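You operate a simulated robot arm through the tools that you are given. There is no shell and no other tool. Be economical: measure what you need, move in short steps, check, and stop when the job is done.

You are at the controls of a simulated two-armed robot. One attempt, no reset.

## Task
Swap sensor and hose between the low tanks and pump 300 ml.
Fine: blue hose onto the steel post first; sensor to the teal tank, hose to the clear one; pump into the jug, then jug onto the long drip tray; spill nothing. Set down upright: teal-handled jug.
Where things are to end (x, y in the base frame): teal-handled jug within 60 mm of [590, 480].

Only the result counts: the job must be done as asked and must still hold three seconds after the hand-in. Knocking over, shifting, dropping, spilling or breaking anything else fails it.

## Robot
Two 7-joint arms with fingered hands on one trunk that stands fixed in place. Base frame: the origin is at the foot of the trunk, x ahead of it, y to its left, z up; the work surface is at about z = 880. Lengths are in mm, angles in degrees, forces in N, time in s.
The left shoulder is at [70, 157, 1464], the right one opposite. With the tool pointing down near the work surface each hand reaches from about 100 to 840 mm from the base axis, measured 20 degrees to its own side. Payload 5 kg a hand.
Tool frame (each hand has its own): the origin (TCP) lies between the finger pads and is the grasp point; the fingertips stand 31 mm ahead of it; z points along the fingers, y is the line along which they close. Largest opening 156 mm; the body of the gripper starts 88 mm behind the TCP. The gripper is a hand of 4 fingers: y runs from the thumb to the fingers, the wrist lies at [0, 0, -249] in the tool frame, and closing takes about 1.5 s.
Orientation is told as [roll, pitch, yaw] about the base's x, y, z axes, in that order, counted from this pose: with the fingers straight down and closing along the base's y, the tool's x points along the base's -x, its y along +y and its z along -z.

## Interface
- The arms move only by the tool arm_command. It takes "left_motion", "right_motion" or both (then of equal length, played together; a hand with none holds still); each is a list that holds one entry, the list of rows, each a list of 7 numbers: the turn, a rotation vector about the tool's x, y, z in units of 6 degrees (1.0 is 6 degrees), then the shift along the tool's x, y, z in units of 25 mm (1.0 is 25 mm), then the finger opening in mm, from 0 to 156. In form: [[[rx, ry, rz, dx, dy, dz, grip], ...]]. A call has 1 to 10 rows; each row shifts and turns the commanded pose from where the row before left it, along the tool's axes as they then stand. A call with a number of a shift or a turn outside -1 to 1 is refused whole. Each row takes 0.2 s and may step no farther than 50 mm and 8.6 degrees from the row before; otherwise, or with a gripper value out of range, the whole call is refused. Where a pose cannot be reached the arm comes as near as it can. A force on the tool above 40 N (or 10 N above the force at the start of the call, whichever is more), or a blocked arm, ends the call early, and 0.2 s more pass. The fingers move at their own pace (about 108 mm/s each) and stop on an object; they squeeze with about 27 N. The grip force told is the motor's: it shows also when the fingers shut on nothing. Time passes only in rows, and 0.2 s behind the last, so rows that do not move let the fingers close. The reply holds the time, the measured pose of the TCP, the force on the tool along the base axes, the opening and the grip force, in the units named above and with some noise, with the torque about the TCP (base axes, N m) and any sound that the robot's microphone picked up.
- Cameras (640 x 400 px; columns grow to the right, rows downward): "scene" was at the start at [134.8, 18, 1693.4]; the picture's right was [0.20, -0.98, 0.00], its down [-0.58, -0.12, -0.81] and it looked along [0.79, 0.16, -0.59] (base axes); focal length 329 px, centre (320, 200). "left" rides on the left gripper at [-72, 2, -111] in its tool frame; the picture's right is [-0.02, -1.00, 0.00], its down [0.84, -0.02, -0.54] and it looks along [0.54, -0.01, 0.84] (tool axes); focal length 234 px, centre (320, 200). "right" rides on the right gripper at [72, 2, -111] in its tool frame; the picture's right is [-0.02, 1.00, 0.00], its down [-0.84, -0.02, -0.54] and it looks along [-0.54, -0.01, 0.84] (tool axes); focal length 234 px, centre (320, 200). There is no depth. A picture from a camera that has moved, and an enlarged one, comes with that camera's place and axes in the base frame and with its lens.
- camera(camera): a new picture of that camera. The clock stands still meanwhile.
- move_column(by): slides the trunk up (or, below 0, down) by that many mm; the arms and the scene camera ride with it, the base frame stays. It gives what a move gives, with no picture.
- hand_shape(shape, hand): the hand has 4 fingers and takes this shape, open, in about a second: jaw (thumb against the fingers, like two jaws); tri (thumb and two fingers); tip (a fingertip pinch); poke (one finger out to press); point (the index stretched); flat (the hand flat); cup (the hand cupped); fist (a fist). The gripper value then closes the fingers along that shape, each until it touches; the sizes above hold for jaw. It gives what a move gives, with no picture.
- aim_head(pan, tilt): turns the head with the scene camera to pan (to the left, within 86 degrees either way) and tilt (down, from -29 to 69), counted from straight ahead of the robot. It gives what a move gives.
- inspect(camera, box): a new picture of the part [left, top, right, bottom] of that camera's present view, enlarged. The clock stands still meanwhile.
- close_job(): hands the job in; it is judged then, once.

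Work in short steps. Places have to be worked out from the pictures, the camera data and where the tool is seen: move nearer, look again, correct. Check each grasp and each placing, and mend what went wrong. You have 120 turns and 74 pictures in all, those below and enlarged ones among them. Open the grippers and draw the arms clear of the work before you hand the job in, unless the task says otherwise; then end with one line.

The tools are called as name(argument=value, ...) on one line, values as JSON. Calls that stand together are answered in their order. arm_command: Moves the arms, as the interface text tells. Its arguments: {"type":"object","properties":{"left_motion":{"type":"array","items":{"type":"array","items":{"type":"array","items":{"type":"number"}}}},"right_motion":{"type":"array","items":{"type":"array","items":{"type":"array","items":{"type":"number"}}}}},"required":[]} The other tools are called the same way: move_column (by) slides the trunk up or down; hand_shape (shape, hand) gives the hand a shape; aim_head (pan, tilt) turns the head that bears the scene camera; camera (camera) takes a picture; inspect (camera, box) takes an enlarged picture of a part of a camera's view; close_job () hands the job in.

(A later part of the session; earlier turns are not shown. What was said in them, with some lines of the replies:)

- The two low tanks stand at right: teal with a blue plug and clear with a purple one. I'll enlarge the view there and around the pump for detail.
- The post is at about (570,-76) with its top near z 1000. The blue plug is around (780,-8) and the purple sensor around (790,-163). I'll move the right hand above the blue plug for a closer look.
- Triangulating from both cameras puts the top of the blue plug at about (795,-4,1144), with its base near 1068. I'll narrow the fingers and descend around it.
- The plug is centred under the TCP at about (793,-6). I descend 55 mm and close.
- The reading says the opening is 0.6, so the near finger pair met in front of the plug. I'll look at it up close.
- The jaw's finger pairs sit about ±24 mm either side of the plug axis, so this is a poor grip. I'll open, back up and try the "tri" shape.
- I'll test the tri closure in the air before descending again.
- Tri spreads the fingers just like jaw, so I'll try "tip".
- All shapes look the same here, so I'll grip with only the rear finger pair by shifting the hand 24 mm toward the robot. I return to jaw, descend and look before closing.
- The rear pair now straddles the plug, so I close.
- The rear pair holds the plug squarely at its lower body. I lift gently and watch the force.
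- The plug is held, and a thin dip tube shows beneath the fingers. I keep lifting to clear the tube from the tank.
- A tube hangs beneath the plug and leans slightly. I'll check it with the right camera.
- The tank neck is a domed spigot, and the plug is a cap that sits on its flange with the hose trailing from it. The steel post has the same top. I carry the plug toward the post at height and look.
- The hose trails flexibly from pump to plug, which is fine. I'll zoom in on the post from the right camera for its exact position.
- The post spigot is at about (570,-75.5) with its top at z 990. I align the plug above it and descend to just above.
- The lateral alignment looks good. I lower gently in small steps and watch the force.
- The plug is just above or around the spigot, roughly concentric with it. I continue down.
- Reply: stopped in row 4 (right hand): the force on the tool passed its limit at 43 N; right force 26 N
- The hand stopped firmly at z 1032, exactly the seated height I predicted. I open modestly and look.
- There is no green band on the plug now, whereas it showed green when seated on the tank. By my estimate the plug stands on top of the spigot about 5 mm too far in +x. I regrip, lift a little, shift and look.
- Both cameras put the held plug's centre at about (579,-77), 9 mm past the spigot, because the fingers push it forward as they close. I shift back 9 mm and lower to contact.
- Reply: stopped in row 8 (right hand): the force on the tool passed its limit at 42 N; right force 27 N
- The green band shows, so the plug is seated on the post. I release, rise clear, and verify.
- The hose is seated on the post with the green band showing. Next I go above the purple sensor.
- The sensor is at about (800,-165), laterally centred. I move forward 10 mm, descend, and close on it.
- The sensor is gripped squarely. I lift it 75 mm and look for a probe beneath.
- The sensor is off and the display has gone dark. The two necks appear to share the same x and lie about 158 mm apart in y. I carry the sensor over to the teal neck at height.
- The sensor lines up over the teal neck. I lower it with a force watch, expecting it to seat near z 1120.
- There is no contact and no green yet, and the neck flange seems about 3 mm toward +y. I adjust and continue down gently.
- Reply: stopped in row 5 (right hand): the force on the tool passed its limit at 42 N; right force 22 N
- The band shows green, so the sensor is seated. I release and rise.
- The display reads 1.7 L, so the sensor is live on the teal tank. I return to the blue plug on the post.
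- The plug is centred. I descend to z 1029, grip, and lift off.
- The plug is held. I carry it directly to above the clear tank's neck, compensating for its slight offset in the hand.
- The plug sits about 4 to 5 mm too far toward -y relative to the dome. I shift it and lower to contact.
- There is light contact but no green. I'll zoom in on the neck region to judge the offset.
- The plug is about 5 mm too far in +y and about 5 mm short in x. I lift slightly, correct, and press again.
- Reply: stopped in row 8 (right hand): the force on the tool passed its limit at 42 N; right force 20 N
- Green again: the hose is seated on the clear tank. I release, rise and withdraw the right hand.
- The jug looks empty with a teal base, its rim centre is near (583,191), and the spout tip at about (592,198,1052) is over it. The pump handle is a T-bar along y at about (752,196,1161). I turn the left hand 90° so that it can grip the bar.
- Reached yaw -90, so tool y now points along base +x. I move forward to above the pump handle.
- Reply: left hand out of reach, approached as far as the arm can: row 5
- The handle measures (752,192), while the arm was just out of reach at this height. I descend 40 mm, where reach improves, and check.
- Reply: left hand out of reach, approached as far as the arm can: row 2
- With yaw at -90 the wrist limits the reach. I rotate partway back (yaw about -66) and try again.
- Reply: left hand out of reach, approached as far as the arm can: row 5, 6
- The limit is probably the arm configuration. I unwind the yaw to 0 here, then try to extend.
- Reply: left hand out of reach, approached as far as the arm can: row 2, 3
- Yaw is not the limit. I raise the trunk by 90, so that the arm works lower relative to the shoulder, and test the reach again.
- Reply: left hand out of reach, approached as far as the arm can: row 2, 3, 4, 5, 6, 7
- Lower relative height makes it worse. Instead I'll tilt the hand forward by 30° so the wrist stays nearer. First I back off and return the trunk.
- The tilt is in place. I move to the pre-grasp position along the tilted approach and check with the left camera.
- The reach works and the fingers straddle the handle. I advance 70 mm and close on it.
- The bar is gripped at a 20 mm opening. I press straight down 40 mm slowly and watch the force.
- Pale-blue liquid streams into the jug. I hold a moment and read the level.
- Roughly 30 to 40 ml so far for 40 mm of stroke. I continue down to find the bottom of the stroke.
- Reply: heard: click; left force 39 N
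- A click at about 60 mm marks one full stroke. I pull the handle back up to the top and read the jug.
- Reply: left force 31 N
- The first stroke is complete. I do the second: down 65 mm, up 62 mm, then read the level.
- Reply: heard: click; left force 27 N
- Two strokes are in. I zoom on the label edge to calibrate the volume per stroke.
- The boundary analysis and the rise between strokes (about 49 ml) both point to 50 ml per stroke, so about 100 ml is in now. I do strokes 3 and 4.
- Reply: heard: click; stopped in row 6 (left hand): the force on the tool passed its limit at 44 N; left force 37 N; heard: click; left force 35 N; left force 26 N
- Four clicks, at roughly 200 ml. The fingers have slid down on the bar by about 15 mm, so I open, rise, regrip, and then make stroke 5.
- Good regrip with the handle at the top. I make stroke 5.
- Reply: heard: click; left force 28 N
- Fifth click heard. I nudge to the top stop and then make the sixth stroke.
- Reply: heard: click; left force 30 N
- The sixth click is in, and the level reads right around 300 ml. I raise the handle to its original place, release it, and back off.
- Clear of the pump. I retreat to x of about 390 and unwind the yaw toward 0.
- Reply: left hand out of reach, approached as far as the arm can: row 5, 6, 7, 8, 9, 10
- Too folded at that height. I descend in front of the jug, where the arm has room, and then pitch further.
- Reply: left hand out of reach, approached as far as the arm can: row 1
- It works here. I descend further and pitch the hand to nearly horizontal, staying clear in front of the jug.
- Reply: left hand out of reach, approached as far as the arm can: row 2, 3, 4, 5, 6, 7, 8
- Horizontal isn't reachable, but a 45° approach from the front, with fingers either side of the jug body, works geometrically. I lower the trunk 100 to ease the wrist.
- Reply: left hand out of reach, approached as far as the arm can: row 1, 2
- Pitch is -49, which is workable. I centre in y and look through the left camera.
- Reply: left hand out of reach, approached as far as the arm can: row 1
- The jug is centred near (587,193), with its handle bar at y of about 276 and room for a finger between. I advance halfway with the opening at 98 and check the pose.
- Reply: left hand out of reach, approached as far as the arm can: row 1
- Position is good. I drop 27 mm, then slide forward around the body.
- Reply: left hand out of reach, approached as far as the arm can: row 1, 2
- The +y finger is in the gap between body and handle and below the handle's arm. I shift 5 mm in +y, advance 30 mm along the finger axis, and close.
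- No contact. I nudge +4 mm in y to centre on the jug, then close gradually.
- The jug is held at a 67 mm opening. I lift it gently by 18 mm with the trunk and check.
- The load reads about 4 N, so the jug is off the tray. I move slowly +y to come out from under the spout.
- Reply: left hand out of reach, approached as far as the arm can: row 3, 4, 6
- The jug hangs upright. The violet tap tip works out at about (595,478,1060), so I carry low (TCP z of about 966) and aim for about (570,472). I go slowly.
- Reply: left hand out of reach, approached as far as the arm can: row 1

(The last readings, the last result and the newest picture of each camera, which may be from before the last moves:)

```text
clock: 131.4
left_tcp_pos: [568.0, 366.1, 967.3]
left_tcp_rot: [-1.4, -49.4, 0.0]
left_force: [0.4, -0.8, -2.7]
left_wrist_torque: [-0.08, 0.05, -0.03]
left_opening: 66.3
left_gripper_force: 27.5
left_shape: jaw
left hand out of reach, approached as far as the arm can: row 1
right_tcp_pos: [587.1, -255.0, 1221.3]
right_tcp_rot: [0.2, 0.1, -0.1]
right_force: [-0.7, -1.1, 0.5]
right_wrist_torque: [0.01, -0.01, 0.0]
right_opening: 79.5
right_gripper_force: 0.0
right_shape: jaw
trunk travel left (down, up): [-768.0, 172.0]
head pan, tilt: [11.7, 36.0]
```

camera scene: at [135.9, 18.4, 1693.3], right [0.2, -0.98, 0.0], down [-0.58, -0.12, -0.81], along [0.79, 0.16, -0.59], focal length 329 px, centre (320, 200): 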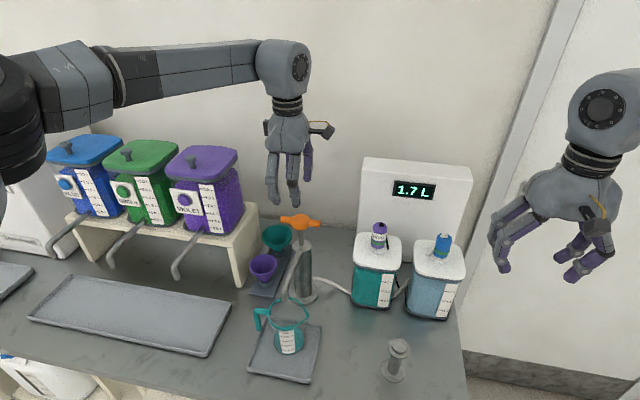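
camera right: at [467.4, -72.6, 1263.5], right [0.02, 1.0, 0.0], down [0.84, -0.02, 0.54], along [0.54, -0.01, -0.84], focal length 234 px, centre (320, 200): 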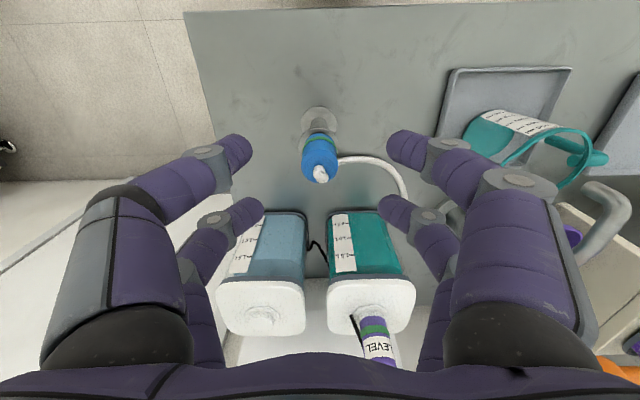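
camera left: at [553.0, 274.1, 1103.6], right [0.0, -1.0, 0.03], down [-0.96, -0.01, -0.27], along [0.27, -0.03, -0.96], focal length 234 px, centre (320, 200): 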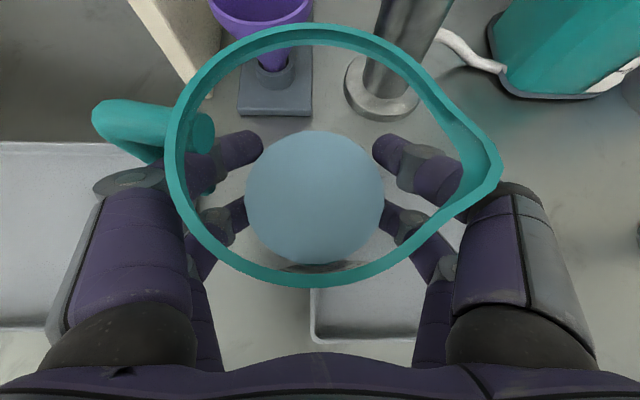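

On track. I continue 106 mm in +y.

arm_command(left_motion=[[[0, 0, 0, 0, 0.25, 0, 0], [0, 0, 0, 0, 0.45, 0, 0], [0, 0, 0, 0, 0.5, 0, 0], [0, 0, 0, 0, 0.5, 0, 0], [0, 0, 0, 0, 0.5, 0, 0], [0, 0, 0, 0, 0.5, 0, 0], [0, 0, 0, 0, 0.5, 0, 0], [0, 0, 0, 0, 0.5, 0, 0], [0, 0, 0, 0, 0.35, 0, 0], [0, 0, 0, 0, 0.2, 0, 0]]])

camera(camera="left")

```text
clock: 133.6
left_tcp_pos: [568.4, 471.4, 965.2]
left_tcp_rot: [-1.3, -49.4, 0.1]
left_force: [0.4, -0.1, -4.0]
left_wrist_torque: [-0.12, 0.02, 0.05]
left_opening: 66.7
left_gripper_force: 27.2
left_shape: jaw
right_tcp_pos: [587.2, -255.0, 1220.7]
right_tcp_rot: [0.3, 0.1, -0.1]
right_force: [-0.9, -0.3, -0.8]
right_wrist_torque: [0.0, -0.01, 0.02]
right_opening: 79.8
right_gripper_force: 0.0
right_shape: jaw
trunk travel left (down, up): [-768.0, 172.0]
head pan, tilt: [11.7, 36.0]
```

```text
2 pictures are left
camera left: at [532.1, 476.6, 1092.7], right [0.0, -1.0, 0.03], down [-0.96, -0.01, -0.28], along [0.28, -0.03, -0.96], focal length 234 px, centre (320, 200)
```

left: 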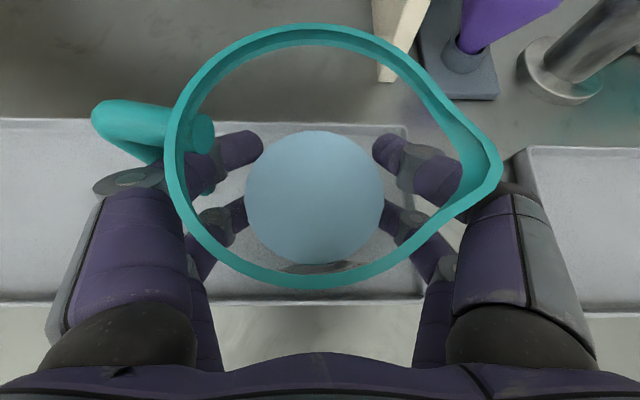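

The jug is over the long tray, inside its edges. I lower by the trunk first, then feel for the contact.

move_column(by=-14)

arm_command(left_motion=[[[0, 0, 0, 0.076, 0, 0.065, 0], [0, 0, 0, 0.076, 0, 0.065, 0]]])

```text
clock: 134.2
left_tcp_pos: [568.8, 472.0, 951.7]
left_tcp_rot: [-1.3, -49.4, 0.1]
left_force: [-0.6, -0.2, -3.8]
left_wrist_torque: [-0.08, 0.02, 0.02]
left_opening: 66.3
left_gripper_force: 27.4
left_shape: jaw
right_tcp_pos: [586.9, -255.5, 1206.6]
right_tcp_rot: [0.2, 0.1, -0.1]
right_force: [-0.3, 0.6, 0.5]
right_wrist_torque: [0.0, -0.01, -0.01]
right_opening: 79.5
right_gripper_force: 0.1
right_shape: jaw
trunk travel left (down, up): [-754.0, 186.0]
head pan, tilt: [11.7, 36.0]
```

```text
clock: 134.8
left_tcp_pos: [568.9, 471.3, 946.4]
left_tcp_rot: [-1.3, -49.5, 0.1]
left_force: [0.1, 0.3, -3.6]
left_wrist_torque: [-0.08, 0.02, 0.02]
left_opening: 66.5
left_gripper_force: 27.3
left_shape: jaw
right_tcp_pos: [587.6, -255.8, 1206.7]
right_tcp_rot: [0.2, 0.1, -0.1]
right_force: [0.1, -0.1, -0.7]
right_wrist_torque: [-0.02, -0.05, 0.04]
right_opening: 79.3
right_gripper_force: 0.0
right_shape: jaw
trunk travel left (down, up): [-754.0, 186.0]
head pan, tilt: [11.7, 36.0]
```

Still hanging at 946. I lower a few millimetres more in fine steps.

arm_command(left_motion=[[[0, 0, 0, 0.045, 0, 0.039, 0], [0, 0, 0, 0.045, 0, 0.039, 0]]])

```text
clock: 135.4
left_tcp_pos: [569.3, 471.3, 945.4]
left_tcp_rot: [-1.2, -49.6, 0.0]
left_force: [1.2, 0.9, 7.6]
left_wrist_torque: [0.38, 0.09, -0.04]
left_opening: 66.7
left_gripper_force: 27.1
left_shape: jaw
right_tcp_pos: [587.0, -255.6, 1206.7]
right_tcp_rot: [0.2, 0.1, -0.1]
right_force: [-0.5, 0.9, 0.3]
right_wrist_torque: [0.01, 0.01, 0.01]
right_opening: 79.5
right_gripper_force: 0.1
right_shape: jaw
trunk travel left (down, up): [-754.0, 186.0]
head pan, tilt: [11.7, 36.0]
```

Contact. I open slowly to 90 so that the inner finger doesn't push the handle.

arm_command(left_motion=[[[0, 0, 0, 0, 0, 0, 70], [0, 0, 0, 0, 0, 0, 76], [0, 0, 0, 0, 0, 0, 84], [0, 0, 0, 0, 0, 0, 94], [0, 0, 0, 0, 0, 0, 94]]])

```text
clock: 136.6
left_tcp_pos: [568.2, 470.7, 943.1]
left_tcp_rot: [-1.3, -49.3, 0.0]
left_force: [-1.0, -1.5, 0.1]
left_wrist_torque: [0.02, 0.01, -0.02]
left_opening: 93.1
left_gripper_force: 0.0
left_shape: jaw
right_tcp_pos: [585.7, -254.8, 1207.2]
right_tcp_rot: [0.2, 0.1, -0.1]
right_force: [-0.3, 1.0, 0.2]
right_wrist_torque: [-0.03, 0.04, 0.0]
right_opening: 79.6
right_gripper_force: 0.1
right_shape: jaw
trunk travel left (down, up): [-754.0, 186.0]
head pan, tilt: [11.7, 36.0]
```

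Released. I withdraw straight back along the finger axis.

arm_command(left_motion=[[[0, 0, 0, 0, 0, -0.3, 94], [0, 0, 0, 0, 0, -0.5, 94], [0, 0, 0, 0, 0, -0.5, 94], [0, 0, 0, 0, 0, -0.5, 94], [0, 0, 0, 0, 0, -0.6, 94], [0, 0, 0, 0, 0, -0.8, 94], [0, 0, 0, 0, 0, -0.8, 94], [0, 0, 0, 0, 0, -0.8, 94], [0, 0, 0, 0, 0, -0.8, 94], [0, 0, 0, 0, 0, -0.8, 94]]])

camera(camera="left")

```text
clock: 138.8
left_tcp_pos: [447.2, 474.1, 1047.9]
left_tcp_rot: [-1.2, -49.5, -0.1]
left_force: [0.7, 0.1, -0.9]
left_wrist_torque: [-0.01, 0.01, 0.02]
left_opening: 93.5
left_gripper_force: 0.0
left_shape: jaw
right_tcp_pos: [586.0, -255.4, 1207.6]
right_tcp_rot: [0.2, 0.0, -0.1]
right_force: [0.7, 0.6, -0.8]
right_wrist_torque: [0.04, -0.02, -0.03]
right_opening: 79.3
right_gripper_force: 0.1
right_shape: jaw
trunk travel left (down, up): [-754.0, 186.0]
head pan, tilt: [11.7, 36.0]
```

```text
1 pictures are left
camera left: at [410.8, 478.9, 1176.1], right [0.0, -1.0, 0.03], down [-0.96, -0.01, -0.28], along [0.28, -0.03, -0.96], focal length 234 px, centre (320, 200)
```

left: 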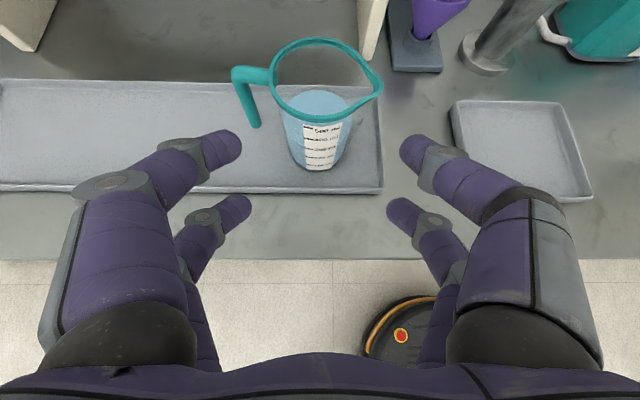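

The jug stands upright on the long tray at about (573,472). I raise the left hand clear, open both hands, and take a final look.

arm_command(left_motion=[[[0, 0, 0, -0.5, 0, -0.9, 150], [0, 0, 0, -0.5, 0, -0.9, 150], [0, 0, 0, -0.5, 0, -0.9, 150], [0, 0, 0, 0, 0, 0, 150]]], right_motion=[[[0, 0, 0, 0.5, -0.3, -1, 150], [0, 0, 0, 0.5, -0.3, -1, 150], [0, 0, 0, 0.5, -0.3, -1, 150], [0, 0, 0, 0, 0, 0, 150]]])

camera(camera="scene")

```text
clock: 139.8
left_tcp_pos: [420.5, 478.3, 1121.0]
left_tcp_rot: [-1.3, -49.4, 0.0]
left_force: [-0.3, -0.4, -0.8]
left_wrist_torque: [0.01, 0.0, 0.0]
left_opening: 149.9
left_gripper_force: 0.1
left_shape: jaw
right_tcp_pos: [548.8, -278.1, 1281.6]
right_tcp_rot: [0.1, 0.1, 0.0]
right_force: [0.0, -0.3, 0.5]
right_wrist_torque: [-0.02, -0.06, 0.01]
right_opening: 149.7
right_gripper_force: 0.1
right_shape: jaw
trunk travel left (down, up): [-754.0, 186.0]
head pan, tilt: [11.7, 36.0]
```

```text
0 pictures are left
camera scene: at [135.0, 18.0, 1597.4], right [0.2, -0.98, 0.0], down [-0.58, -0.12, -0.81], along [0.79, 0.16, -0.59], focal length 329 px, centre (320, 200)
```

scene: 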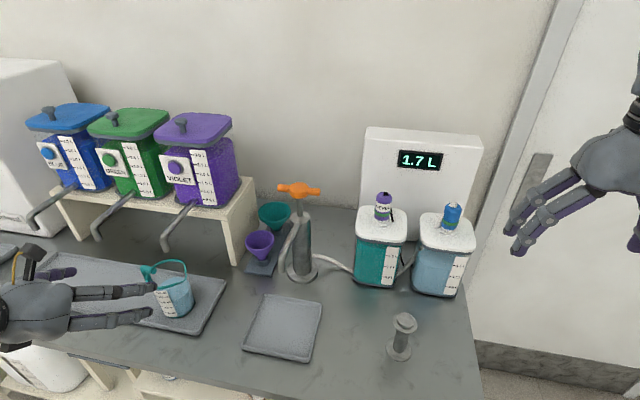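

The final picture shows the sensor on the teal tank, the hose on the clear tank, the jug upright on the long tray, and both hands clear. I hand in.

close_job()

```text
The job is handed in.
```

I moved the blue hose to the steel post first, then put the sensor on the teal tank and the hose on the clear tank. Six full strokes put about 300 ml in the jug (estimated from the level rise and the jug's marks). The jug now stands upright on the long drip tray at about (573, 472), and I saw no spills.
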